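You operate a simulated robot arm through the tools that you are given. There is no shell and no other tool. Be economical: measure what you need, move in short steps, check, and stop when the job is done.

The job below is to be done with a simulated two-armed robot. You get a single attempt, and the scene is never put back.

## Task
Carry the grey tub to the bead bench, then blow the stray beads off the mat with the air wand.
Fine: both hands on the tub, set down midway along the bench top; wand in hand before the air lever opens; lever shut before the wand goes back in its holder. Set down upright: blue air wand.

The check looks at the end state, three seconds after you hand in, the way a careful person would. Anything else that was tipped, shoved, dropped, spilled or broken makes it a failure.

## Robot
Two 6-joint arms with two-finger parallel grippers on one trunk, on a base that drives. Base frame: it is fixed to the floor where the robot stands at the start and does not move with it; the origin is under the middle of the robot, x ahead of it, y to its left, z up; the surface under the hand at the start is at about z = 860. Lengths are in mm, angles in rad, forces in N, time in s.
The left shoulder is at the start at [60, 187, 1297], the right one opposite. With the tool pointing down near the work surface each hand reaches from about 100 to 580 mm from the robot's upright axis, wherever it stands, measured 20 degrees to its own side. Places, roughly: bead bench [500, 1600, 900]; blue air lever [600, 400, 1100]; stray beads on the mat [500, 100, 900]. Payload 1.57 kg a hand.
Tool frame (each hand has its own): the origin (TCP) lies between the finger pads and is the grasp point; the fingertips stand 30 mm ahead of it; z points along the fingers, y is the line along which they close. The gripper opens to 110 mm. The fingers are 24 mm wide and 12 mm thick; the gripper's body (48 by 112 mm) begins 78 mm behind the TCP.
Orientation is that of the tool frame in the base frame, as [roll, pitch, yaw] about the fixed x, y, z axes, in that order (R = Rz(yaw) Ry(pitch) Rx(roll)). With the fingers straight down and closing along the base's y, the tool's x points along the base's -x, its y along +y and its z along -z.

## Interface
- The arms move only by the tool apply_moves. It takes "left_rows", "right_rows" or both (then of equal length, played together; a hand with none holds still); each is text: rows parted by semicolons, each of 7 numbers parted by spaces: the shift along the tool's x, y, z in units of 100 mm (1.0 is 100 mm), then the turn, a rotation vector about the tool's x, y, z in units of 120 degrees (1.0 is 120 degrees), then the finger opening in mm, from 0 to 110. In form: tx ty tz ax ay az grip; .... A call has 1 to 20 rows; each row is the pose to reach, as a shift and turn from the pose commanded when the call began, along the tool's axes at that moment. A call with a number of a shift or a turn outside -1 to 1 is refused whole. A row lasts 0.2 s, in which the tool goes at most 50 mm and 0.15 rad; a call with a longer step from one row to the next is refused whole, and so is a gripper value outside its range. Where a pose cannot be reached the arm comes as near as it can. A force on the tool above 80 N (or 10 N above the force at the start of the call, whichever is more), or a blocked arm, ends the call early, and 0.2 s more pass. Each finger travels about 153 mm/s and halts on what it meets, pressing with about 20 N; the grip force reading is that of the motor and also rises with nothing between the fingers. The clock runs only during rows and for 0.2 s after the last one: add rows that repeat a pose to give the fingers time. The reply holds the time, the measured pose of the TCP, the force on the tool along the base axes, the opening and the grip force, in the units named above and with some noise, with the torque about the TCP (base axes, N m) and any sound that the robot's microphone picked up.
- Cameras (640 x 400 px; columns grow to the right, rows downward): "scene" is now at [6.5, 26.2, 1830.9]; the picture's right is [0.38, -0.93, -0.00], its down [-0.76, -0.31, -0.57] and it looks along [0.53, 0.21, -0.82] (base axes); focal length 287 px, centre (320, 200). "left" rides on the left gripper at [70, -16, -141] in its tool frame; the picture's right is [0.23, 0.97, 0.00], its down [-0.86, 0.20, -0.48] and it looks along [-0.47, 0.11, 0.88] (tool axes); focal length 222 px, centre (320, 200). "right" rides on the right gripper at [70, 16, -141] in its tool frame; the picture's right is [-0.23, 0.97, 0.00], its down [-0.86, -0.20, -0.48] and it looks along [-0.47, -0.11, 0.88] (tool axes); focal length 222 px, centre (320, 200). There is no depth. A picture from a camera that has moved, and an enlarged one, comes with that camera's place and axes in the base frame and with its lens.
- grab_frame(camera): a new picture of that camera. The clock stands still meanwhile.
- raise_lower(by): slides the trunk up (or, below 0, down) by that many mm; the arms and the scene camera ride with it, the base frame stays. It gives what a move gives, with no picture.
- steer(legs): drives the robot by 1 to 6 legs, each [ahead, left, turn to the left] in mm, mm and rad, along the robot's own axes; the way and the turn of a leg run together, so that a leg with both is an arc; at most 1500 mm and 3.142 rad a leg. The arms and the cameras ride along, it lands a little off, and it stops where it bumps. It gives what a move gives.
- pan_tilt(pan, tilt): turns the head with the scene camera to pan (to the left, within 1.501 rad either way) and tilt (down, from -0.506 to 1.204), counted from straight ahead of the robot. It gives what a move gives.
- inspect(camera, box): a new picture of the part [left, top, right, bottom] of that camera's present view, enlarged. The clock stands still meanwhile.
- close_job(): hands the job in; it is judged then, once.

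Work in short steps. Places have to be worked out from the pictures, the camera data and where the tool is seen: move nearer, look again, correct. Check each grasp and each placing, and mend what went wrong. You have 120 turns and 92 pictures in all, those below and enlarged ones among them. Open the grippers and draw the arms clear of the work before you hand the job in, unless the task says otherwise.

The tools are called after "Request:" as name(argument=value, ...) on one line, values as JSON. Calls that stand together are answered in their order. apply_moves: Moves the arms, as the interface text tells. Its arguments: {"type":"object","properties":{"left_rows":{"type":"string"},"right_rows":{"type":"string"}},"required":[]} The other tools are called the same way: raise_lower (by) slides the trunk up or down; steer (legs) drives the base; pan_tilt (pan, tilt) turns the head that bears the scene camera; grab_frame (camera) takes a picture; inspect (camera, box) takes an enlarged picture of a part of a camera's view; close_job () hands the job in.

At the start:

```text
t: 0.0
left_eef_pos: [325.1, 343.9, 1303.5]
left_orientation: [3.14, 0.0, 3.141]
left_force: [0.6, 0.6, 0.8]
left_wrist_torque: [0.02, 0.0, 0.0]
left_gripper_width: 110.0
left_grasp_force: 0.1
right_eef_pos: [341.7, 33.0, 1256.3]
right_orientation: [3.141, -0.001, 3.141]
right_force: [0.2, 0.1, 0.7]
right_wrist_torque: [0.01, 0.04, -0.01]
right_gripper_width: 109.9
right_grasp_force: 0.0
trunk travel left (down, up): [-925.0, 65.0]
robot x, y, heading: [-2.3, 0.4, -0.0]
head pan, tilt: [0.386, 0.965]
```

scene: 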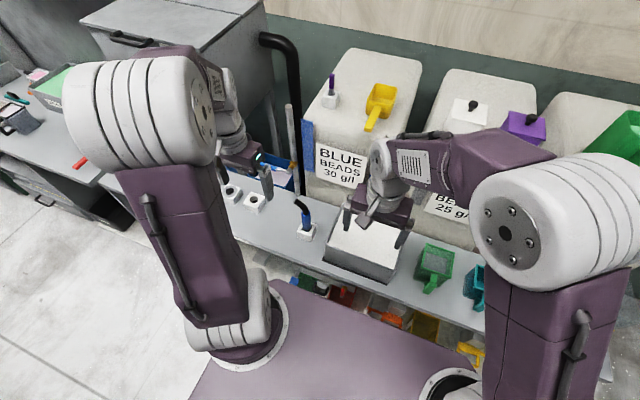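
right: 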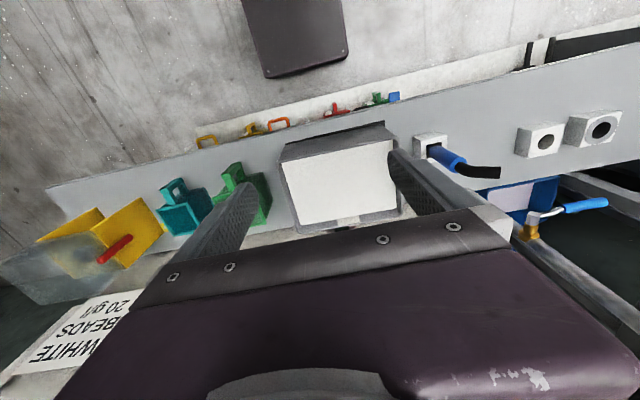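
left: 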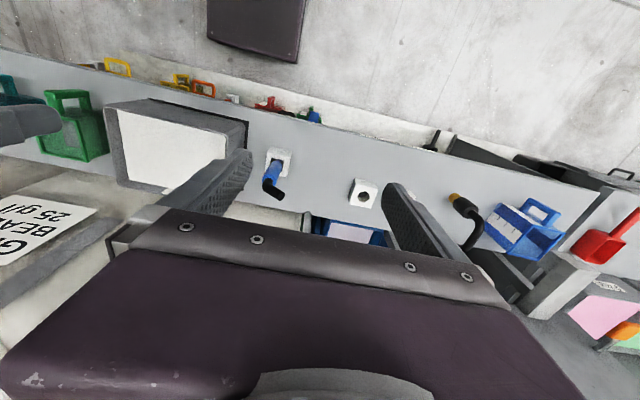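

I start by surveying: the box under the right hand may be the grey tub, and the blue wand stands in a holder on the shelf left of it. I take enlarged looks to be sure.

Request:
inspect(camera="scene", box=[200, 140, 520, 340])

Request:
inspect(camera="right", box=[240, 80, 640, 280])

Request:
inspect(camera="left", box=[80, 60, 640, 340])

```text
2.00 times, centred on (360, 240) of scene
camera zoom: at [6.5, 26.2, 1830.9], right [0.38, -0.93, 0.0], down [-0.76, -0.31, -0.57], along [0.53, 0.21, -0.82], focal length 575 px, centre (240, 120)
```

zoom: 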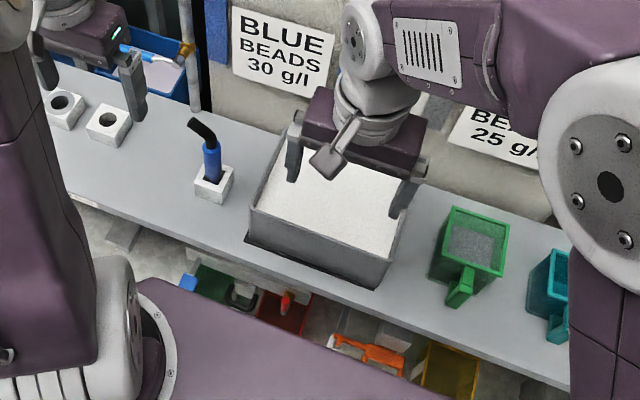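

```text
1.60 times, centred on (440, 180) of right
camera zoom: at [271.7, 48.9, 1397.9], right [0.23, 0.97, 0.0], down [0.86, -0.2, 0.48], along [0.47, -0.11, -0.88], focal length 355 px, centre (128, 232)
```

zoom: 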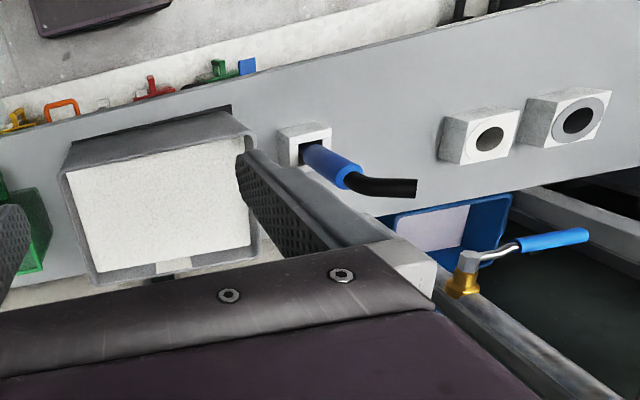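

```text
1.14 times, centred on (360, 200) of left
camera zoom: at [255.3, 326.5, 1446.2], right [-0.23, 0.97, 0.0], down [0.86, 0.2, 0.48], along [0.47, 0.11, -0.88], focal length 254 px, centre (274, 200)
```

zoom: 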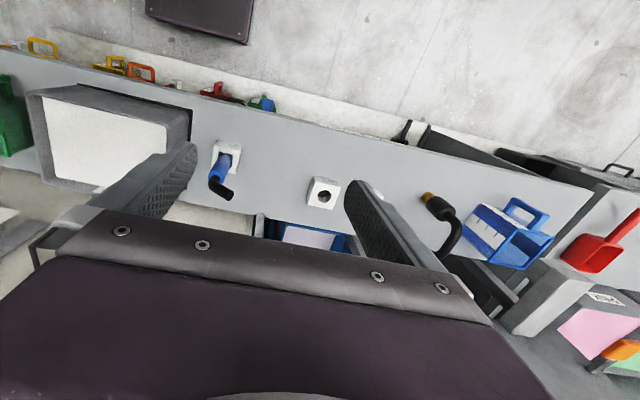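

The white-filled grey tub sits around x 405–560, y -60..165; the wand holder near (456, 253). I look left with the head to see the bead bench, then return.

Request:
pan_tilt(pan=1.3, tilt=0.6)

Request:
grab_frame(camera="scene")

Request:
pan_tilt(pan=0.8, tilt=0.8)

Request:
grab_frame(camera="scene")

```text
t: 1.2
left_eef_pos: [325.6, 344.2, 1304.2]
left_orientation: [-3.141, -0.001, -3.141]
left_force: [0.0, 0.2, -0.9]
left_wrist_torque: [-0.01, 0.04, -0.02]
left_gripper_width: 109.8
left_grasp_force: 0.1
right_eef_pos: [341.2, 32.9, 1255.9]
right_orientation: [-3.141, 0.001, -3.141]
right_force: [-1.0, 0.9, 0.1]
right_wrist_torque: [0.01, 0.01, 0.02]
right_gripper_width: 110.0
right_grasp_force: 0.0
trunk travel left (down, up): [-925.0, 65.0]
robot x, y, heading: [2.6, -1.7, 0.001]
head pan, tilt: [1.3, 0.6]
```

```text
85 pictures are left
camera scene: at [-36.4, 84.5, 1860.4], right [0.96, -0.27, 0.0], down [-0.15, -0.54, -0.82], along [0.22, 0.79, -0.57], focal length 287 px, centre (320, 200)
```

scene: 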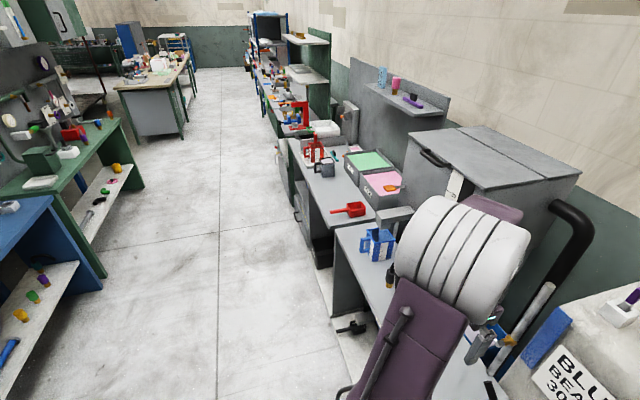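

```text
t: 2.1
left_eef_pos: [324.3, 344.5, 1304.3]
left_orientation: [3.14, 0.0, 3.141]
left_force: [-0.2, 0.2, 0.0]
left_wrist_torque: [-0.01, -0.01, 0.0]
left_gripper_width: 109.6
left_grasp_force: 0.0
right_eef_pos: [341.7, 33.5, 1255.6]
right_orientation: [-3.141, 0.0, 3.14]
right_force: [-0.5, 0.9, -0.3]
right_wrist_torque: [0.02, -0.01, -0.01]
right_gripper_width: 110.0
right_grasp_force: 0.1
trunk travel left (down, up): [-925.0, 65.0]
robot x, y, heading: [-5.0, -1.8, 0.0]
head pan, tilt: [0.799, 0.799]
```

```text
84 pictures are left
camera scene: at [-4.0, 57.3, 1843.6], right [0.72, -0.7, 0.0], down [-0.5, -0.51, -0.7], along [0.49, 0.5, -0.72], focal length 287 px, centre (320, 200)
```

scene: 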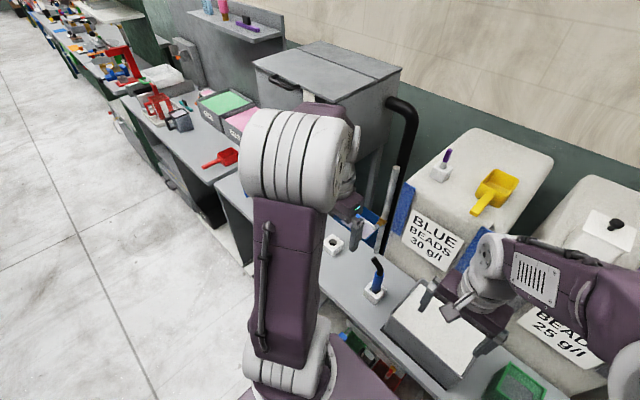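

The bead bench runs roughly y 1190–2200 with front edge near x≈270. I move the right hand aside to see the tub clearly, and aim the head at it.

Request:
apply_moves(right_rows="0 -0.5 0 0 0 0 110; 0 -1 0 0 0 0 110", left_rows="0 0.5 0 0 0 0 110; 0 1 0 0 0 0 110")

Request:
apply_moves(right_rows="0 -0.5 0 0 0 0 110; 0 -1 0 0 0 0 110")

Request:
pan_tilt(pan=0.2, tilt=1.05)

Request:
grab_frame(camera="scene")

Request:
inspect(camera="right", box=[320, 60, 640, 260])

```text
t: 2.7
left_eef_pos: [324.8, 442.8, 1303.0]
left_orientation: [-3.141, 0.0, 3.141]
left_force: [0.4, 0.3, 0.2]
left_wrist_torque: [-0.01, 0.01, 0.01]
left_gripper_width: 110.2
left_grasp_force: 0.0
right_eef_pos: [343.6, -67.0, 1257.2]
right_orientation: [-3.141, 0.001, 3.141]
right_force: [-0.9, -0.2, 0.3]
right_wrist_torque: [-0.01, 0.0, 0.02]
right_gripper_width: 109.9
right_grasp_force: 0.0
trunk travel left (down, up): [-925.0, 65.0]
robot x, y, heading: [-3.1, -3.8, -0.002]
head pan, tilt: [0.799, 0.799]
```

```text
t: 3.3
left_eef_pos: [323.2, 439.7, 1305.6]
left_orientation: [3.14, 0.001, -3.141]
left_force: [-0.4, 0.7, -0.1]
left_wrist_torque: [0.01, 0.01, -0.03]
left_gripper_width: 110.3
left_grasp_force: 0.0
right_eef_pos: [342.0, -171.7, 1253.8]
right_orientation: [3.141, 0.0, -3.14]
right_force: [1.0, -0.7, -0.2]
right_wrist_torque: [0.06, 0.02, 0.01]
right_gripper_width: 110.0
right_grasp_force: 0.0
trunk travel left (down, up): [-925.0, 65.0]
robot x, y, heading: [0.5, -1.0, -0.001]
head pan, tilt: [0.799, 0.799]
```

```text
t: 4.3
left_eef_pos: [324.7, 443.1, 1304.7]
left_orientation: [-3.141, 0.0, -3.141]
left_force: [-0.1, -0.2, 1.3]
left_wrist_torque: [0.03, 0.04, 0.01]
left_gripper_width: 109.7
left_grasp_force: 0.0
right_eef_pos: [342.9, -167.2, 1255.0]
right_orientation: [-3.141, 0.0, -3.141]
right_force: [0.8, -0.3, 0.3]
right_wrist_torque: [0.01, 0.0, 0.01]
right_gripper_width: 109.9
right_grasp_force: 0.1
trunk travel left (down, up): [-925.0, 65.0]
robot x, y, heading: [1.5, 0.8, 0.002]
head pan, tilt: [0.201, 1.051]
```

```text
83 pictures are left
camera scene: at [4.9, 13.7, 1825.0], right [0.2, -0.98, 0.0], down [-0.85, -0.17, -0.5], along [0.49, 0.1, -0.87], focal length 287 px, centre (320, 200)
```

scene: 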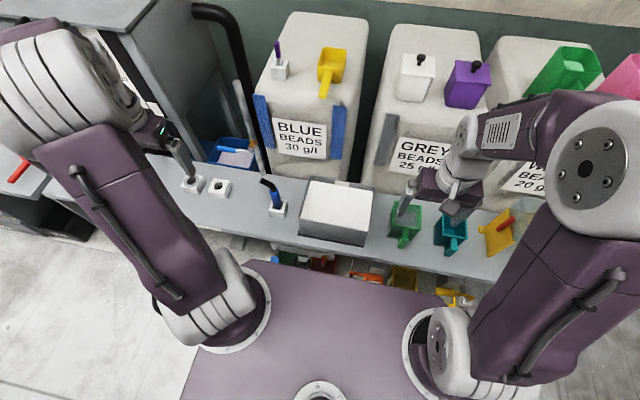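

```text
2.00 times, centred on (480, 160) of right
camera zoom: at [273.0, -151.5, 1397.3], right [0.23, 0.97, 0.0], down [0.86, -0.2, 0.48], along [0.47, -0.11, -0.88], focal length 444 px, centre (0, 280)
```

zoom: 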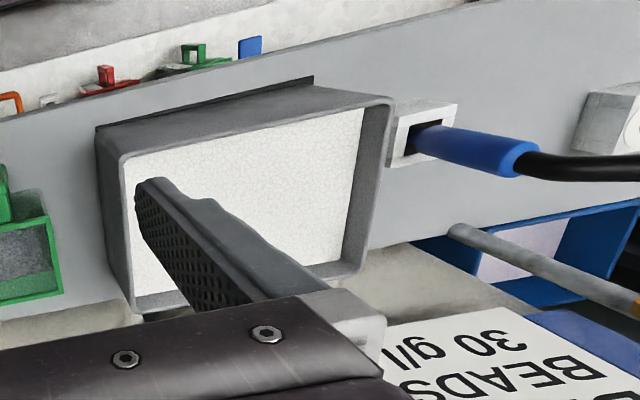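

The tub has thin walls, filled nearly to the rim. I zoom the head camera for measurements of tub, holder and mat.

Request:
inspect(camera="scene", box=[240, 150, 400, 250])

Request:
inspect(camera="scene", box=[150, 110, 310, 210])

```text
4.00 times, centred on (320, 200) of scene
camera zoom: at [4.9, 13.7, 1825.0], right [0.2, -0.98, 0.0], down [-0.85, -0.17, -0.5], along [0.49, 0.1, -0.87], focal length 1150 px, centre (320, 200)
```

zoom: 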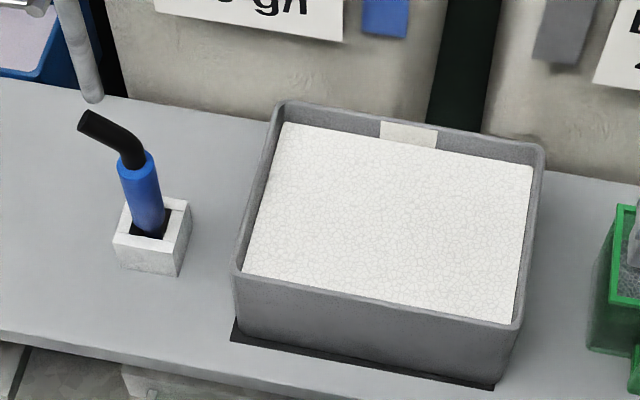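

```text
4.00 times, centred on (230, 160) of scene
camera zoom: at [4.9, 13.7, 1825.0], right [0.2, -0.98, 0.0], down [-0.85, -0.17, -0.5], along [0.49, 0.1, -0.87], focal length 1150 px, centre (680, 360)
```

zoom: 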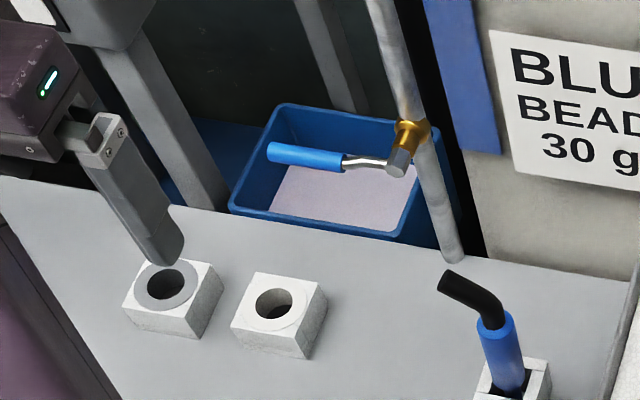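

I judge the tub at x≈410–585, y≈-69..170, rim z≈955, standing on the black mat; holder right edge ≈ y 236. I'll bring both hands above the side-wall midpoints (x≈497) at z≈1150.

Request:
apply_moves(left_rows="0 -0.33 0.23 0 0 0 60; 0 -0.66 0.46 0 0 0 60; 0 -1 0.7 0 0 0 60", right_rows="-0.17 0.17 0.17 0 0 0 60; -0.34 0.34 0.34 0 0 0 60; -0.5 0.5 0.5 0 0 0 60")

Request:
apply_moves(left_rows="0 -0.33 0.23 0 0 0 60; 0 -0.66 0.46 0 0 0 60; 0 -1 0.7 0 0 0 60", right_rows="-0.17 0.17 0.17 0 0 0 60; -0.34 0.34 0.34 0 0 0 60; -0.5 0.5 0.5 0 0 0 60")

Request:
apply_moves(left_rows="-0.27 -0.24 0.05 0 0 0 60; -0.54 -0.48 0.1 0 0 0 60; -0.8 -0.73 0.14 0 0 0 60", right_rows="-0.2 0 0.02 0 0 0 60; -0.4 0 0.04 0 0 0 60; -0.55 0 0.05 0 0 0 60")

Request:
apply_moves(left_rows="-0.46 0 0 0 0 0 60; -0.92 0 0 0 0 0 60; -0.92 0 0 0 0 0 60")

Request:
inspect(camera="scene", box=[200, 120, 440, 270])

Request:
grab_frame(camera="left")

Request:
grab_frame(camera="right")

```text
t: 5.1
left_eef_pos: [325.3, 344.3, 1235.0]
left_orientation: [-3.141, 0.0, 3.141]
left_force: [0.4, -0.5, -0.1]
left_wrist_torque: [-0.01, 0.03, 0.02]
left_gripper_width: 60.1
left_grasp_force: 0.0
right_eef_pos: [393.7, -118.6, 1205.1]
right_orientation: [-3.141, -0.001, 3.141]
right_force: [-0.8, 0.8, 0.3]
right_wrist_torque: [-0.01, 0.0, 0.0]
right_gripper_width: 59.9
right_grasp_force: 0.1
trunk travel left (down, up): [-925.0, 65.0]
robot x, y, heading: [2.0, 2.7, 0.004]
head pan, tilt: [0.201, 1.051]
```

```text
t: 5.9
left_eef_pos: [325.5, 242.2, 1167.1]
left_orientation: [3.141, -0.001, -3.141]
left_force: [-0.7, -0.2, 0.0]
left_wrist_torque: [0.04, -0.03, 0.01]
left_gripper_width: 60.0
left_grasp_force: 0.1
right_eef_pos: [443.0, -68.3, 1154.7]
right_orientation: [3.141, -0.001, -3.141]
right_force: [-0.1, -1.0, -0.5]
right_wrist_torque: [0.04, 0.01, 0.0]
right_gripper_width: 59.8
right_grasp_force: 0.0
trunk travel left (down, up): [-925.0, 65.0]
robot x, y, heading: [-2.7, 1.1, 0.0]
head pan, tilt: [0.201, 1.051]
```

```text
t: 6.7
left_eef_pos: [405.9, 170.5, 1150.0]
left_orientation: [-3.141, -0.001, -3.141]
left_force: [0.5, 0.1, -0.5]
left_wrist_torque: [0.04, -0.02, 0.0]
left_gripper_width: 60.1
left_grasp_force: 0.0
right_eef_pos: [498.4, -66.6, 1150.7]
right_orientation: [3.141, -0.001, -3.14]
right_force: [-0.2, 0.1, -0.6]
right_wrist_torque: [0.02, 0.03, -0.01]
right_gripper_width: 59.9
right_grasp_force: 0.0
trunk travel left (down, up): [-925.0, 65.0]
robot x, y, heading: [1.9, 1.2, -0.002]
head pan, tilt: [0.201, 1.051]
```

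```text
t: 7.5
left_eef_pos: [496.2, 174.3, 1150.9]
left_orientation: [3.141, 0.0, -3.141]
left_force: [-1.2, 0.4, 0.3]
left_wrist_torque: [0.01, 0.02, 0.04]
left_gripper_width: 59.8
left_grasp_force: 0.0
right_eef_pos: [495.3, -65.9, 1151.5]
right_orientation: [3.14, 0.002, 3.141]
right_force: [0.5, 0.4, 1.0]
right_wrist_torque: [-0.01, -0.04, 0.02]
right_gripper_width: 59.9
right_grasp_force: 0.1
trunk travel left (down, up): [-925.0, 65.0]
robot x, y, heading: [-1.0, -1.6, -0.0]
head pan, tilt: [0.201, 1.051]
```

```text
2.67 times, centred on (320, 195) of scene
camera zoom: at [3.3, 12.7, 1825.0], right [0.2, -0.98, 0.0], down [-0.85, -0.17, -0.5], along [0.49, 0.1, -0.87], focal length 766 px, centre (320, 213)
```

zoom: 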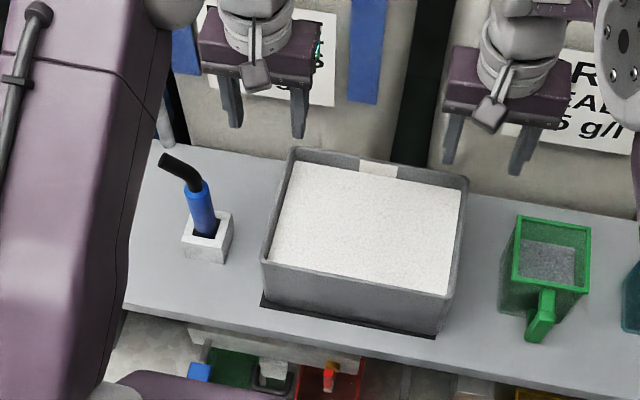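

```text
78 pictures are left
camera left: at [426.7, 155.9, 1293.6], right [-0.23, 0.97, 0.0], down [0.85, 0.2, 0.48], along [0.47, 0.11, -0.88], focal length 222 px, centre (320, 200)
```

left: 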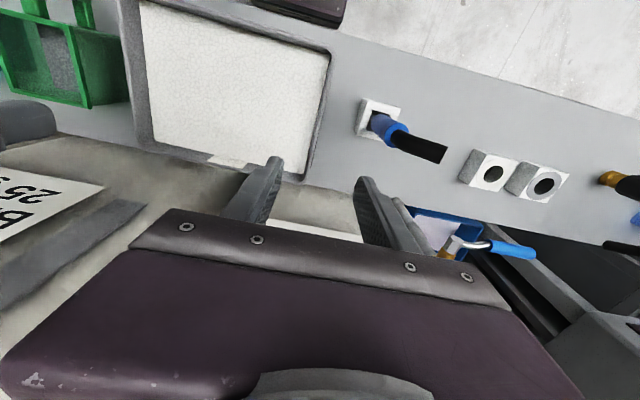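

```text
77 pictures are left
camera right: at [425.1, -51.1, 1292.9], right [0.23, 0.97, 0.0], down [0.85, -0.2, 0.48], along [0.47, -0.11, -0.88], focal length 222 px, centre (320, 200)
```

right: 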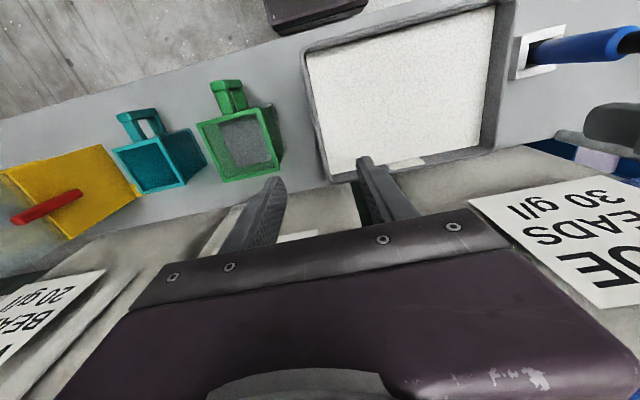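

Cross-checking, the walls are at y≈165 and y≈-70 with x-centre ≈491. I nudge and descend to z≈1000, then look.

Request:
apply_moves(left_rows="0.02 -0.04 0.4 0 0 0 60; 0.04 -0.09 0.8 0 0 0 60; 0.05 -0.09 1 0 0 0 60", right_rows="0.02 0 0.4 0 0 0 60; 0.04 0 0.8 0 0 0 60; 0.05 0 1 0 0 0 60")

Request:
apply_moves(left_rows="0 0 0.25 0 0 0 60; 0 0 0.5 0 0 0 60; 0 0 0.5 0 0 0 60", right_rows="0 0 0.25 0 0 0 60; 0 0 0.5 0 0 0 60; 0 0 0.5 0 0 0 60")

Request:
inspect(camera="scene", box=[220, 130, 420, 255])

Request:
grab_frame(camera="left")

Request:
grab_frame(camera="right")

```text
t: 8.3
left_eef_pos: [490.9, 164.1, 1049.0]
left_orientation: [3.14, -0.001, 3.141]
left_force: [0.0, 0.6, -0.2]
left_wrist_torque: [0.03, -0.02, -0.02]
left_gripper_width: 60.0
left_grasp_force: 0.1
right_eef_pos: [491.6, -65.9, 1050.3]
right_orientation: [3.141, 0.001, 3.141]
right_force: [0.0, 0.3, 0.1]
right_wrist_torque: [-0.03, -0.02, 0.04]
right_gripper_width: 60.0
right_grasp_force: 0.1
trunk travel left (down, up): [-925.0, 65.0]
robot x, y, heading: [3.0, 2.5, 0.002]
head pan, tilt: [0.201, 1.051]
```

```text
t: 9.1
left_eef_pos: [491.1, 163.3, 998.7]
left_orientation: [3.141, 0.0, 3.142]
left_force: [-0.3, -0.3, -0.9]
left_wrist_torque: [0.01, -0.03, -0.04]
left_gripper_width: 60.0
left_grasp_force: 0.0
right_eef_pos: [491.7, -65.3, 1001.4]
right_orientation: [-3.14, 0.0, -3.14]
right_force: [0.9, 0.3, -0.4]
right_wrist_torque: [0.02, 0.01, 0.05]
right_gripper_width: 60.2
right_grasp_force: 0.1
trunk travel left (down, up): [-925.0, 65.0]
robot x, y, heading: [-2.2, -0.0, 0.002]
head pan, tilt: [0.201, 1.051]
```

```text
3.20 times, centred on (320, 192) of scene
camera zoom: at [3.9, 12.4, 1825.0], right [0.2, -0.98, 0.0], down [-0.85, -0.17, -0.5], along [0.49, 0.1, -0.87], focal length 920 px, centre (320, 224)
```

zoom: 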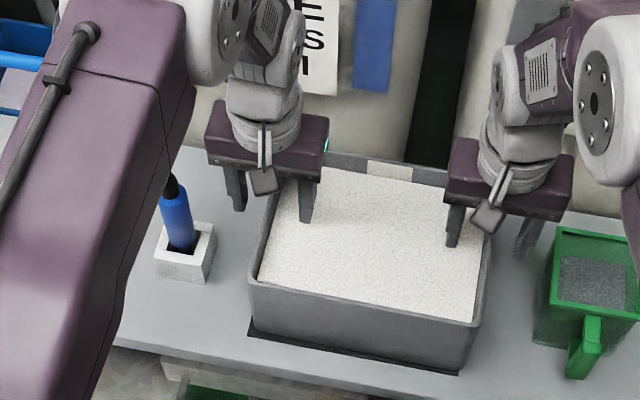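

```text
75 pictures are left
camera left: at [421.3, 145.6, 1140.9], right [-0.23, 0.97, 0.0], down [0.85, 0.2, 0.48], along [0.47, 0.11, -0.88], focal length 222 px, centre (320, 200)
```

left: 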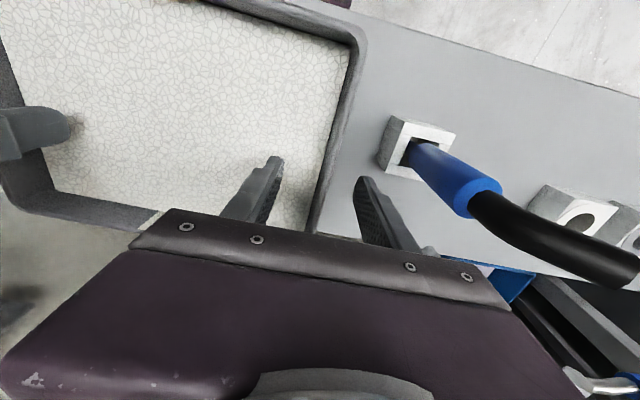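

```text
74 pictures are left
camera right: at [421.1, -50.3, 1143.1], right [0.23, 0.97, 0.0], down [0.85, -0.2, 0.48], along [0.47, -0.11, -0.88], focal length 222 px, centre (320, 200)
```

right: 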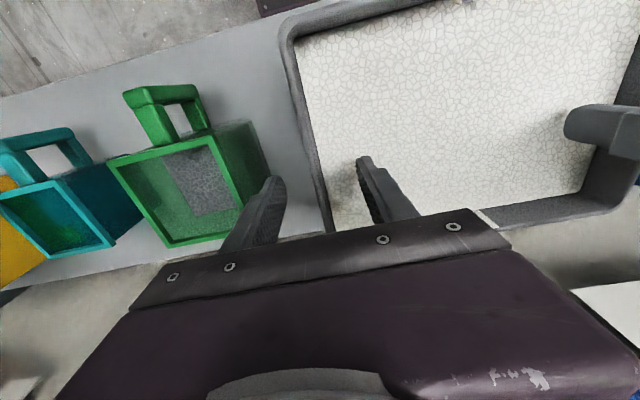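

Both walls are straddled centrally; the green scoop is close to the right outer finger, so I narrow to 40 mm and go down to about z=965.

Request:
apply_moves(left_rows="0 0 0 0 0 0 40; 0 0 0.1 0 0 0 40; 0 0 0.2 0 0 0 40; 0 0 0.3 0 0 0 40; 0 0 0.36 0 0 0 40", right_rows="0 0 0 0 0 0 40; 0 0 0.1 0 0 0 40; 0 0 0.2 0 0 0 40; 0 0 0.3 0 0 0 40; 0 0 0.36 0 0 0 40")

Request:
inspect(camera="right", box=[200, 80, 480, 255])

Request:
inspect(camera="left", box=[200, 80, 480, 255])

```text
t: 10.3
left_eef_pos: [492.2, 161.4, 962.7]
left_orientation: [3.14, 0.0, -3.141]
left_force: [0.1, -0.3, -0.3]
left_wrist_torque: [0.0, 0.0, 0.01]
left_gripper_width: 39.8
left_grasp_force: 0.1
right_eef_pos: [491.1, -65.6, 965.0]
right_orientation: [3.141, 0.0, -3.14]
right_force: [0.2, 0.3, 0.6]
right_wrist_torque: [0.0, -0.02, 0.0]
right_gripper_width: 40.1
right_grasp_force: 0.0
trunk travel left (down, up): [-925.0, 65.0]
robot x, y, heading: [-1.1, 4.2, 0.0]
head pan, tilt: [0.201, 1.051]
```

```text
2.29 times, centred on (340, 168) of right
camera zoom: at [422.0, -50.9, 1106.8], right [0.23, 0.97, 0.0], down [0.86, -0.2, 0.48], along [0.47, -0.11, -0.88], focal length 508 px, centre (274, 274)
```

zoom: 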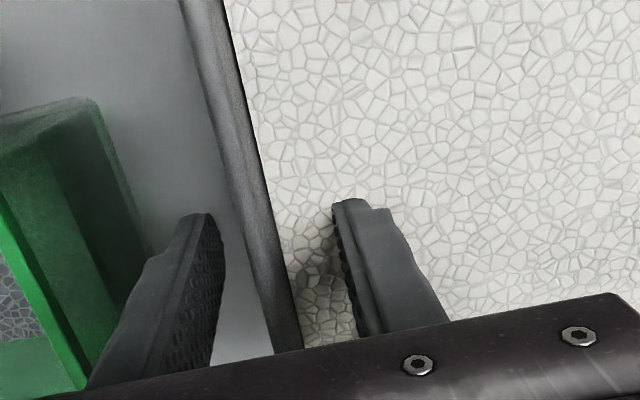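

```text
2.29 times, centred on (340, 168) of left
camera zoom: at [422.9, 144.9, 1105.8], right [-0.23, 0.97, 0.0], down [0.85, 0.2, 0.48], along [0.47, 0.11, -0.88], focal length 508 px, centre (274, 274)
```

zoom: 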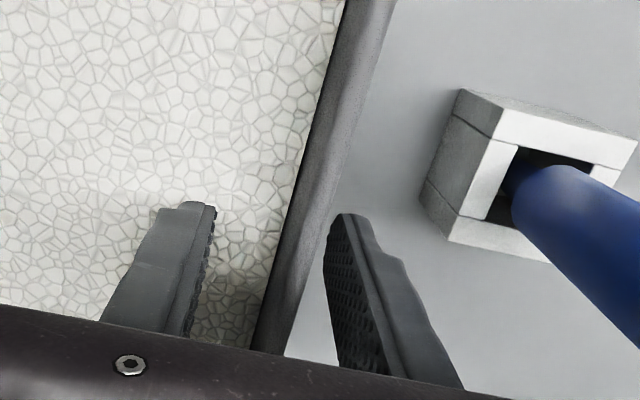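

No contact yet, tips just at the bead surface. I go 12 mm deeper slowly.

Request:
apply_moves(left_rows="0 0 0.05 0 0 0 40; 0 0 0.09 0 0 0 40; 0 0 0.12 0 0 0 40", right_rows="0 0 0.05 0 0 0 40; 0 0 0.09 0 0 0 40; 0 0 0.12 0 0 0 40")

```text
t: 11.1
left_eef_pos: [491.7, 162.4, 951.5]
left_orientation: [-3.141, 0.0, -3.14]
left_force: [-0.8, -0.4, -0.1]
left_wrist_torque: [0.0, 0.0, 0.0]
left_gripper_width: 40.2
left_grasp_force: 0.1
right_eef_pos: [491.9, -67.4, 953.7]
right_orientation: [3.141, 0.0, -3.142]
right_force: [0.1, 0.3, -0.3]
right_wrist_torque: [0.02, 0.01, 0.03]
right_gripper_width: 39.9
right_grasp_force: 0.1
trunk travel left (down, up): [-925.0, 65.0]
robot x, y, heading: [0.8, -1.0, -0.002]
head pan, tilt: [0.201, 1.051]
```

No resistance. I close both hands on the walls.

Request:
apply_moves(left_rows="0 0 0 0 0 0 25; 0 0 0 0 0 0 12; 0 0 0 0 0 0 0; 0 0 0 0 0 0 0; 0 0 0 0 0 0 0", right_rows="0 0 0 0 0 0 25; 0 0 0 0 0 0 12; 0 0 0 0 0 0 0; 0 0 0 0 0 0 0; 0 0 0 0 0 0 0")

Request:
inspect(camera="left", box=[200, 80, 480, 255])

```text
t: 12.3
left_eef_pos: [490.4, 162.6, 952.0]
left_orientation: [3.14, -0.001, -3.141]
left_force: [-3.9, 39.4, 3.9]
left_wrist_torque: [-0.67, -0.04, -0.43]
left_gripper_width: 11.5
left_grasp_force: 19.9
right_eef_pos: [491.9, -68.6, 952.4]
right_orientation: [-3.14, 0.002, 3.139]
right_force: [5.7, -41.0, 2.9]
right_wrist_torque: [0.76, 0.64, -0.47]
right_gripper_width: 6.5
right_grasp_force: 20.3
trunk travel left (down, up): [-925.0, 65.0]
robot x, y, heading: [-0.7, -0.3, -0.002]
head pan, tilt: [0.201, 1.051]
```

```text
2.29 times, centred on (340, 168) of left
camera zoom: at [421.9, 145.1, 1094.1], right [-0.23, 0.97, 0.0], down [0.86, 0.2, 0.48], along [0.46, 0.11, -0.88], focal length 508 px, centre (274, 274)
```

zoom: 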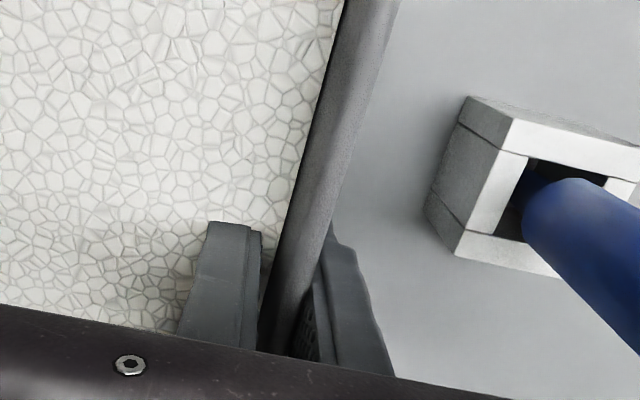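

Opposed ±40 N y-forces suggest the outer fingers press the walls inward, i.e. the walls lie slightly outward of the TCPs. I shift the left hand +3 mm and the right −3 mm in y and watch the forces.

Request:
apply_moves(left_rows="0 0.01 0 0 0 0 0; 0 0.02 0 0 0 0 0; 0 0.03 0 0 0 0 0; 0 0.03 0 0 0 0 0", right_rows="0 -0.01 0 0 0 0 0; 0 -0.02 0 0 0 0 0; 0 -0.03 0 0 0 0 0; 0 -0.03 0 0 0 0 0")

Request:
inspect(camera="scene", box=[240, 130, 400, 230])

```text
t: 13.3
left_eef_pos: [490.6, 165.6, 951.6]
left_orientation: [3.141, 0.0, -3.141]
left_force: [-3.7, 23.2, 7.5]
left_wrist_torque: [-0.56, 0.51, -0.46]
left_gripper_width: 6.0
left_grasp_force: 19.4
right_eef_pos: [490.3, -68.4, 952.4]
right_orientation: [3.141, 0.001, -3.141]
right_force: [2.4, -20.5, -5.1]
right_wrist_torque: [-0.08, 0.14, -0.48]
right_gripper_width: 6.2
right_grasp_force: 20.9
trunk travel left (down, up): [-925.0, 65.0]
robot x, y, heading: [1.8, -1.8, -0.002]
head pan, tilt: [0.201, 1.051]
```

```text
4.00 times, centred on (320, 180) of scene
camera zoom: at [4.5, 13.4, 1824.9], right [0.2, -0.98, 0.0], down [-0.85, -0.17, -0.5], along [0.49, 0.1, -0.87], focal length 1150 px, centre (320, 280)
```

zoom: 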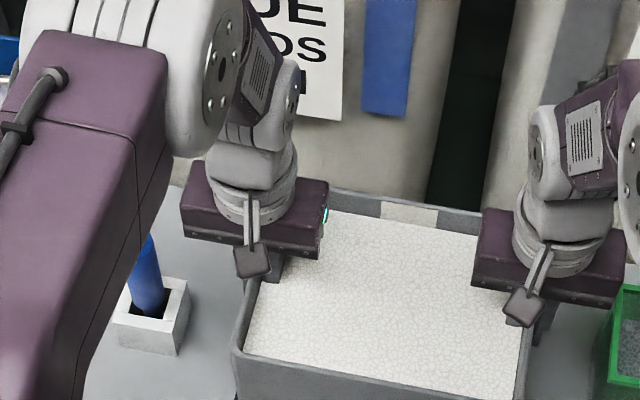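

Both walls now gripped (6 mm each). I relax the remaining squeeze by 2 mm, then lift 20 mm.

Request:
apply_moves(left_rows="0 0.01 0 0 0 0 0; 0 0.02 0 0 0 0 0; 0 0.02 0 0 0 0 0", right_rows="0 -0.01 0 0 0 0 0; 0 -0.02 0 0 0 0 0; 0 -0.02 0 0 0 0 0")

Request:
apply_moves(left_rows="0 0 -0.05 0 0 0 0; 0 0 -0.1 0 0 0 0; 0 0 -0.15 0 0 0 0; 0 0 -0.2 0 0 0 0; 0 0 -0.2 0 0 0 0", right_rows="0 0 -0.05 0 0 0 0; 0 0 -0.1 0 0 0 0; 0 0 -0.15 0 0 0 0; 0 0 -0.2 0 0 0 0; 0 0 -0.2 0 0 0 0")

Request:
inspect(camera="scene", box=[240, 130, 400, 230])

```text
t: 14.1
left_eef_pos: [491.9, 164.9, 951.6]
left_orientation: [-3.139, 0.004, 3.141]
left_force: [-4.0, -35.1, 4.0]
left_wrist_torque: [0.13, -0.53, -0.49]
left_gripper_width: 5.9
left_grasp_force: 20.3
right_eef_pos: [493.3, -68.3, 953.7]
right_orientation: [3.137, 0.003, -3.141]
right_force: [4.1, 36.5, -7.4]
right_wrist_torque: [-1.37, 0.65, -0.46]
right_gripper_width: 6.4
right_grasp_force: 20.2
trunk travel left (down, up): [-925.0, 65.0]
robot x, y, heading: [2.8, -4.7, -0.002]
head pan, tilt: [0.201, 1.051]
```

```text
t: 15.3
left_eef_pos: [491.2, 166.4, 972.7]
left_orientation: [-3.141, -0.002, 3.141]
left_force: [-3.7, -40.0, 0.8]
left_wrist_torque: [0.1, 0.23, -0.44]
left_gripper_width: 9.0
left_grasp_force: 19.5
right_eef_pos: [493.1, -71.0, 972.7]
right_orientation: [3.141, 0.0, -3.142]
right_force: [4.3, 40.7, -6.7]
right_wrist_torque: [-1.08, -0.31, -0.5]
right_gripper_width: 8.6
right_grasp_force: 20.1
trunk travel left (down, up): [-925.0, 65.0]
robot x, y, heading: [3.0, 1.2, -0.002]
head pan, tilt: [0.201, 1.051]
```

```text
4.00 times, centred on (320, 180) of scene
camera zoom: at [5.9, 12.7, 1825.0], right [0.2, -0.98, 0.0], down [-0.85, -0.17, -0.5], along [0.49, 0.1, -0.87], focal length 1150 px, centre (320, 280)
```

zoom: 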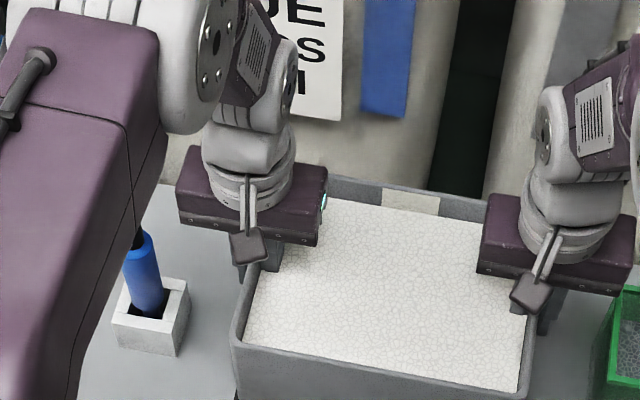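

Widths grew to ~9 mm and no vertical load: the hands may have slipped up to the rim lip. I check whether the tub lifted.

Request:
inspect(camera="scene", box=[240, 165, 400, 265])

Request:
inspect(camera="left", box=[200, 80, 480, 255])

```text
4.00 times, centred on (320, 215) of scene
camera zoom: at [5.9, 12.7, 1825.0], right [0.2, -0.98, 0.0], down [-0.85, -0.17, -0.5], along [0.49, 0.1, -0.87], focal length 1150 px, centre (320, 140)
```

zoom: 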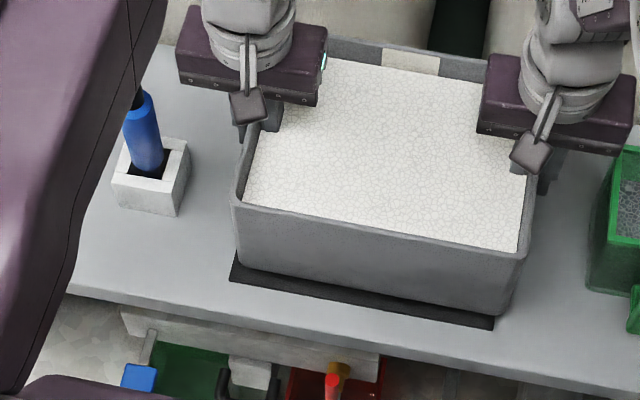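

```text
2.29 times, centred on (340, 168) of left
camera zoom: at [422.2, 148.8, 1113.8], right [-0.23, 0.97, 0.0], down [0.86, 0.2, 0.48], along [0.47, 0.11, -0.88], focal length 508 px, centre (274, 274)
```

zoom: 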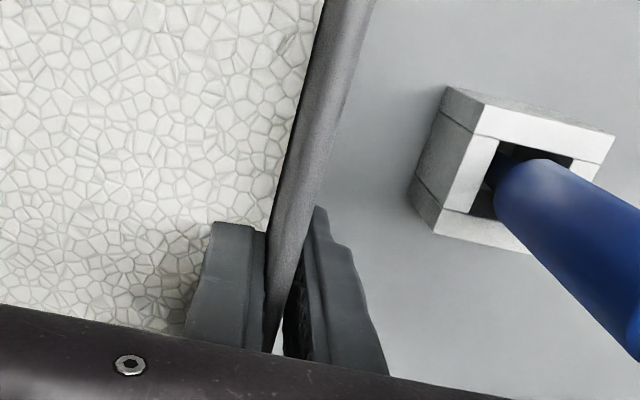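

The rim rose by ~12 px in the picture, so the tub did lift (it is light—foam beads). The hands overpull outward by 40 N; I ease each inward ~1.3 mm.

Request:
apply_moves(left_rows="0 -0.007 0 0 0 0 0; 0 -0.014 0 0 0 0 0; 0 -0.014 0 0 0 0 0", right_rows="0 0.007 0 0 0 0 0; 0 0.014 0 0 0 0 0; 0 0.014 0 0 0 0 0")

Request:
inspect(camera="scene", box=[285, 205, 385, 265])

```text
t: 16.1
left_eef_pos: [491.6, 166.5, 972.5]
left_orientation: [-3.141, 0.003, -3.139]
left_force: [-0.4, -4.1, 0.2]
left_wrist_torque: [0.45, -0.02, -0.01]
left_gripper_width: 14.1
left_grasp_force: 4.0
right_eef_pos: [491.3, -70.9, 972.7]
right_orientation: [3.141, -0.001, 3.141]
right_force: [2.8, 1.2, 0.0]
right_wrist_torque: [-1.2, 0.0, -0.14]
right_gripper_width: 4.8
right_grasp_force: 17.6
trunk travel left (down, up): [-925.0, 65.0]
robot x, y, heading: [-1.9, -1.0, 0.001]
head pan, tilt: [0.201, 1.051]
```

```text
6.40 times, centred on (335, 235) of scene
camera zoom: at [4.7, 12.4, 1825.1], right [0.2, -0.98, 0.0], down [-0.85, -0.17, -0.5], along [0.49, 0.1, -0.87], focal length 1839 px, centre (224, -24)
```

zoom: 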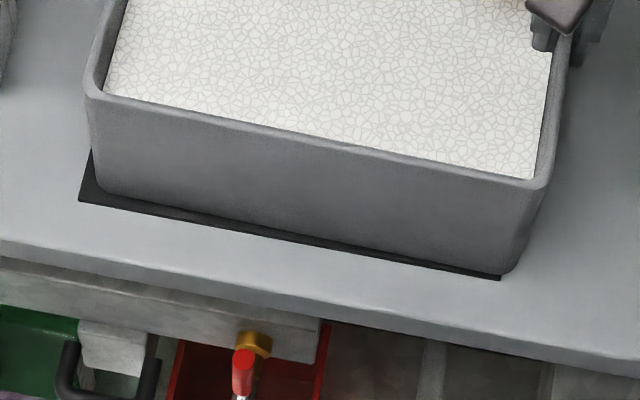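

The left grip reads loose (14 mm, 4 N): still settling. I hold a moment and re-read.

Request:
apply_moves(left_rows="0 0 0 0 0 0 0; 0 0 0 0 0 0 0; 0 0 0 0 0 0 0", right_rows="0 0 0 0 0 0 0; 0 0 0 0 0 0 0; 0 0 0 0 0 0 0")

Request:
inspect(camera="scene", box=[240, 145, 400, 245])

Request:
grab_frame(camera="left")

```text
t: 16.9
left_eef_pos: [492.5, 164.0, 971.7]
left_orientation: [-3.141, -0.002, -3.141]
left_force: [-4.3, -35.1, -0.1]
left_wrist_torque: [-0.13, -0.11, -0.52]
left_gripper_width: 6.0
left_grasp_force: 20.5
right_eef_pos: [493.2, -69.6, 972.8]
right_orientation: [3.14, 0.001, -3.141]
right_force: [4.9, 33.8, -0.5]
right_wrist_torque: [-0.2, 0.11, -0.46]
right_gripper_width: 6.1
right_grasp_force: 20.0
trunk travel left (down, up): [-925.0, 65.0]
robot x, y, heading: [-1.2, 0.3, 0.0]
head pan, tilt: [0.201, 1.051]
```

```text
4.00 times, centred on (320, 195) of scene
camera zoom: at [6.0, 12.6, 1825.0], right [0.2, -0.98, 0.0], down [-0.85, -0.17, -0.5], along [0.49, 0.1, -0.87], focal length 1150 px, centre (320, 220)
```

zoom: 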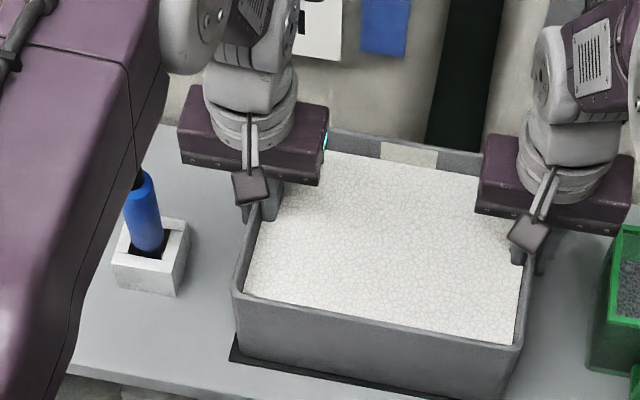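

```text
64 pictures are left
camera left: at [422.7, 147.4, 1114.2], right [-0.23, 0.97, 0.0], down [0.86, 0.2, 0.48], along [0.47, 0.11, -0.88], focal length 222 px, centre (320, 200)
```

left: 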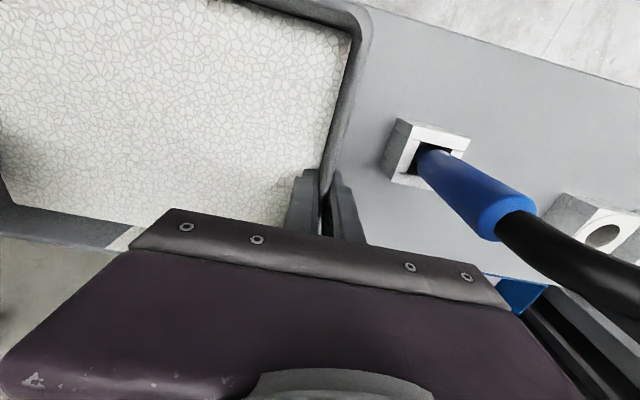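

The tub slipped back onto the mat (rim at its original row), nothing visibly spilled. I'll regrip deeper: open, go down to TCP ≈ 940, and close the left hand first so the light tub centres itself, then the right.

Request:
apply_moves(left_rows="0 0 0 0 0 0 20; 0 0 0 0 0 0 40; 0 0 0.08 0 0 0 40; 0 0 0.16 0 0 0 40; 0 0 0.24 0 0 0 40; 0 0 0.32 0 0 0 40", right_rows="0 0 0 0 0 0 20; 0 0 0 0 0 0 40; 0 0 0.08 0 0 0 40; 0 0 0.16 0 0 0 40; 0 0 0.24 0 0 0 40; 0 0 0.32 0 0 0 40")

Request:
apply_moves(left_rows="0 0 0 0 0 0 30; 0 0 0 0 0 0 20; 0 0 0 0 0 0 10; 0 0 0 0 0 0 0; 0 0 0 0 0 0 0; 0 0 0 0 0 0 0")

```text
t: 18.3
left_eef_pos: [492.0, 165.5, 939.0]
left_orientation: [3.142, 0.0, 3.141]
left_force: [-0.2, 0.2, -0.2]
left_wrist_torque: [0.01, 0.01, 0.01]
left_gripper_width: 40.1
left_grasp_force: 0.0
right_eef_pos: [492.1, -69.8, 940.9]
right_orientation: [-3.14, 0.002, 3.141]
right_force: [-0.5, -0.2, -1.0]
right_wrist_torque: [0.02, 0.02, -0.03]
right_gripper_width: 40.0
right_grasp_force: 0.1
trunk travel left (down, up): [-925.0, 65.0]
robot x, y, heading: [-2.3, 2.6, -0.001]
head pan, tilt: [0.201, 1.051]
```

```text
t: 19.7
left_eef_pos: [490.2, 165.2, 939.1]
left_orientation: [3.141, -0.001, -3.141]
left_force: [-2.6, -1.3, -0.1]
left_wrist_torque: [-0.09, -0.18, -0.47]
left_gripper_width: 6.2
left_grasp_force: 20.3
right_eef_pos: [491.7, -69.0, 942.3]
right_orientation: [-3.141, -0.001, 3.141]
right_force: [-1.0, 0.3, 0.6]
right_wrist_torque: [-0.04, -0.02, 0.01]
right_gripper_width: 40.1
right_grasp_force: 0.0
trunk travel left (down, up): [-925.0, 65.0]
robot x, y, heading: [-2.5, -3.2, -0.002]
head pan, tilt: [0.201, 1.051]
```

The left grip is good with nearly no net force. I now close the right hand.

Request:
apply_moves(right_rows="0 0 0 0 0 0 30; 0 0 0 0 0 0 20; 0 0 0 0 0 0 10; 0 0 0 0 0 0 0; 0 0 0 0 0 0 0; 0 0 0 0 0 0 0", left_rows="0 0 0 0 0 0 0; 0 0 0 0 0 0 0; 0 0 0 0 0 0 0; 0 0 0 0 0 0 0; 0 0 0 0 0 0 0; 0 0 0 0 0 0 0")

```text
t: 21.1
left_eef_pos: [491.6, 165.4, 939.6]
left_orientation: [3.141, 0.0, -3.141]
left_force: [-2.5, -18.6, 0.6]
left_wrist_torque: [0.61, -0.19, -0.22]
left_gripper_width: 6.2
left_grasp_force: 19.7
right_eef_pos: [492.5, -68.6, 941.1]
right_orientation: [-3.142, 0.001, 3.141]
right_force: [1.6, 20.9, -0.6]
right_wrist_torque: [-0.92, 0.35, -0.21]
right_gripper_width: 5.5
right_grasp_force: 20.4
trunk travel left (down, up): [-925.0, 65.0]
robot x, y, heading: [0.1, -0.9, -0.001]
head pan, tilt: [0.201, 1.051]
```

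A 20 N outward pull remains; I move the right hand inward 0.7 mm.

Request:
apply_moves(right_rows="0 0.004 0 0 0 0 0; 0 0.007 0 0 0 0 0; 0 0.007 0 0 0 0 0", left_rows="0 0 0 0 0 0 0; 0 0 0 0 0 0 0; 0 0 0 0 0 0 0")

```text
t: 21.9
left_eef_pos: [492.6, 165.6, 938.0]
left_orientation: [3.141, -0.002, 3.141]
left_force: [-2.3, -23.1, 4.7]
left_wrist_torque: [-0.25, 0.31, -0.34]
left_gripper_width: 5.9
left_grasp_force: 20.3
right_eef_pos: [493.3, -68.9, 941.5]
right_orientation: [-3.141, 0.001, 3.142]
right_force: [2.3, 22.1, -4.0]
right_wrist_torque: [-1.14, -0.45, -0.3]
right_gripper_width: 5.9
right_grasp_force: 20.0
trunk travel left (down, up): [-925.0, 65.0]
robot x, y, heading: [3.5, -2.4, -0.007]
head pan, tilt: [0.201, 1.051]
```

Barely changed; one more 1 mm inward step.

Request:
apply_moves(right_rows="0 0.005 0 0 0 0 0; 0 0.01 0 0 0 0 0; 0 0.01 0 0 0 0 0", left_rows="0 0 0 0 0 0 0; 0 0 0 0 0 0 0; 0 0 0 0 0 0 0")

```text
t: 22.7
left_eef_pos: [492.7, 163.6, 939.7]
left_orientation: [-3.141, 0.0, 3.141]
left_force: [-2.1, -14.3, 2.4]
left_wrist_torque: [-0.17, 0.1, -0.23]
left_gripper_width: 5.9
left_grasp_force: 19.8
right_eef_pos: [492.6, -68.2, 941.8]
right_orientation: [-3.14, 0.001, -3.14]
right_force: [2.5, 12.5, 0.4]
right_wrist_torque: [-0.35, -0.26, -0.21]
right_gripper_width: 5.9
right_grasp_force: 20.5
trunk travel left (down, up): [-925.0, 65.0]
robot x, y, heading: [-3.5, 0.7, -0.001]
head pan, tilt: [0.201, 1.051]
```

Now ±13 N. I lift 30 mm slowly.

Request:
apply_moves(left_rows="0 0 -0.05 0 0 0 0; 0 0 -0.1 0 0 0 0; 0 0 -0.15 0 0 0 0; 0 0 -0.2 0 0 0 0; 0 0 -0.25 0 0 0 0; 0 0 -0.3 0 0 0 0; 0 0 -0.3 0 0 0 0", right_rows="0 0 -0.05 0 0 0 0; 0 0 -0.1 0 0 0 0; 0 0 -0.15 0 0 0 0; 0 0 -0.2 0 0 0 0; 0 0 -0.25 0 0 0 0; 0 0 -0.3 0 0 0 0; 0 0 -0.3 0 0 0 0")

Request:
inspect(camera="scene", box=[240, 165, 400, 265])

```text
t: 24.3
left_eef_pos: [492.8, 165.2, 969.3]
left_orientation: [3.14, 0.0, 3.141]
left_force: [0.7, -28.4, -12.1]
left_wrist_torque: [1.62, -0.38, 0.04]
left_gripper_width: 6.1
left_grasp_force: 19.7
right_eef_pos: [492.8, -68.5, 971.8]
right_orientation: [3.141, 0.0, 3.141]
right_force: [-1.0, 27.9, 7.9]
right_wrist_torque: [0.66, 0.31, 0.12]
right_gripper_width: 5.8
right_grasp_force: 20.4
trunk travel left (down, up): [-925.0, 65.0]
robot x, y, heading: [1.7, 0.6, 0.002]
head pan, tilt: [0.201, 1.051]
```

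```text
4.00 times, centred on (320, 215) of scene
camera zoom: at [6.0, 12.7, 1825.0], right [0.2, -0.98, 0.0], down [-0.85, -0.17, -0.5], along [0.49, 0.1, -0.87], focal length 1150 px, centre (320, 140)
```

zoom: 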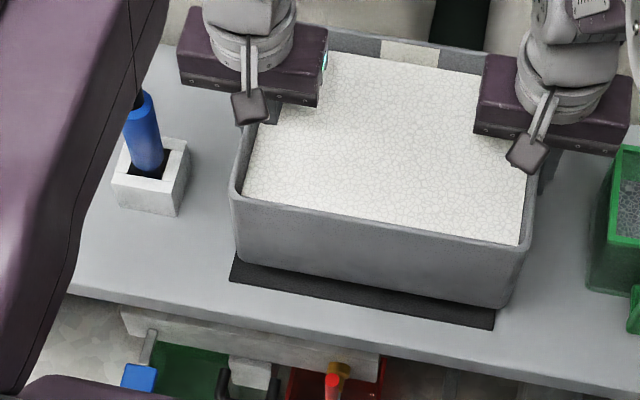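

Tub lifted cleanly and level. I raise the trunk 60 mm, then back off 250 mm.

Request:
raise_lower(by=60)

Request:
steer(legs=[[-250, 0, 0]])

Request:
grab_frame(camera="scene")

```text
t: 25.3
left_eef_pos: [492.1, 166.1, 1030.3]
left_orientation: [3.141, -0.001, 3.142]
left_force: [0.2, -34.8, -11.5]
left_wrist_torque: [1.6, 0.13, 0.04]
left_gripper_width: 6.0
left_grasp_force: 19.5
right_eef_pos: [494.1, -68.5, 1030.1]
right_orientation: [-3.141, 0.0, 3.141]
right_force: [-0.6, 35.2, 6.9]
right_wrist_torque: [0.47, -0.18, 0.01]
right_gripper_width: 6.0
right_grasp_force: 20.4
trunk travel left (down, up): [-985.0, 5.0]
robot x, y, heading: [0.7, 1.9, 0.0]
head pan, tilt: [0.201, 1.051]
```

```text
t: 27.1
left_eef_pos: [249.1, 166.8, 1028.1]
left_orientation: [3.141, -0.005, -3.14]
left_force: [-0.2, -35.7, -12.0]
left_wrist_torque: [1.64, 0.15, 0.01]
left_gripper_width: 6.1
left_grasp_force: 20.1
right_eef_pos: [249.2, -66.2, 1030.1]
right_orientation: [-3.141, -0.006, -3.136]
right_force: [0.2, 35.3, 7.5]
right_wrist_torque: [0.51, -0.13, -0.05]
right_gripper_width: 5.8
right_grasp_force: 19.8
trunk travel left (down, up): [-985.0, 5.0]
robot x, y, heading: [-250.9, 2.6, 0.005]
head pan, tilt: [0.201, 1.051]
```

```text
62 pictures are left
camera scene: at [-235.0, 12.2, 1884.9], right [0.2, -0.98, 0.0], down [-0.85, -0.18, -0.49], along [0.48, 0.1, -0.87], focal length 287 px, centre (320, 200)
```

scene: 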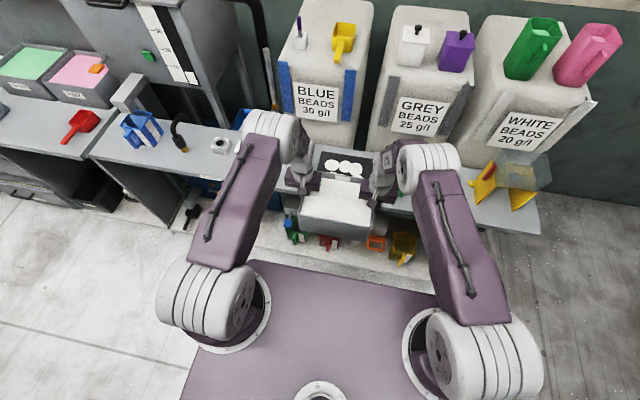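

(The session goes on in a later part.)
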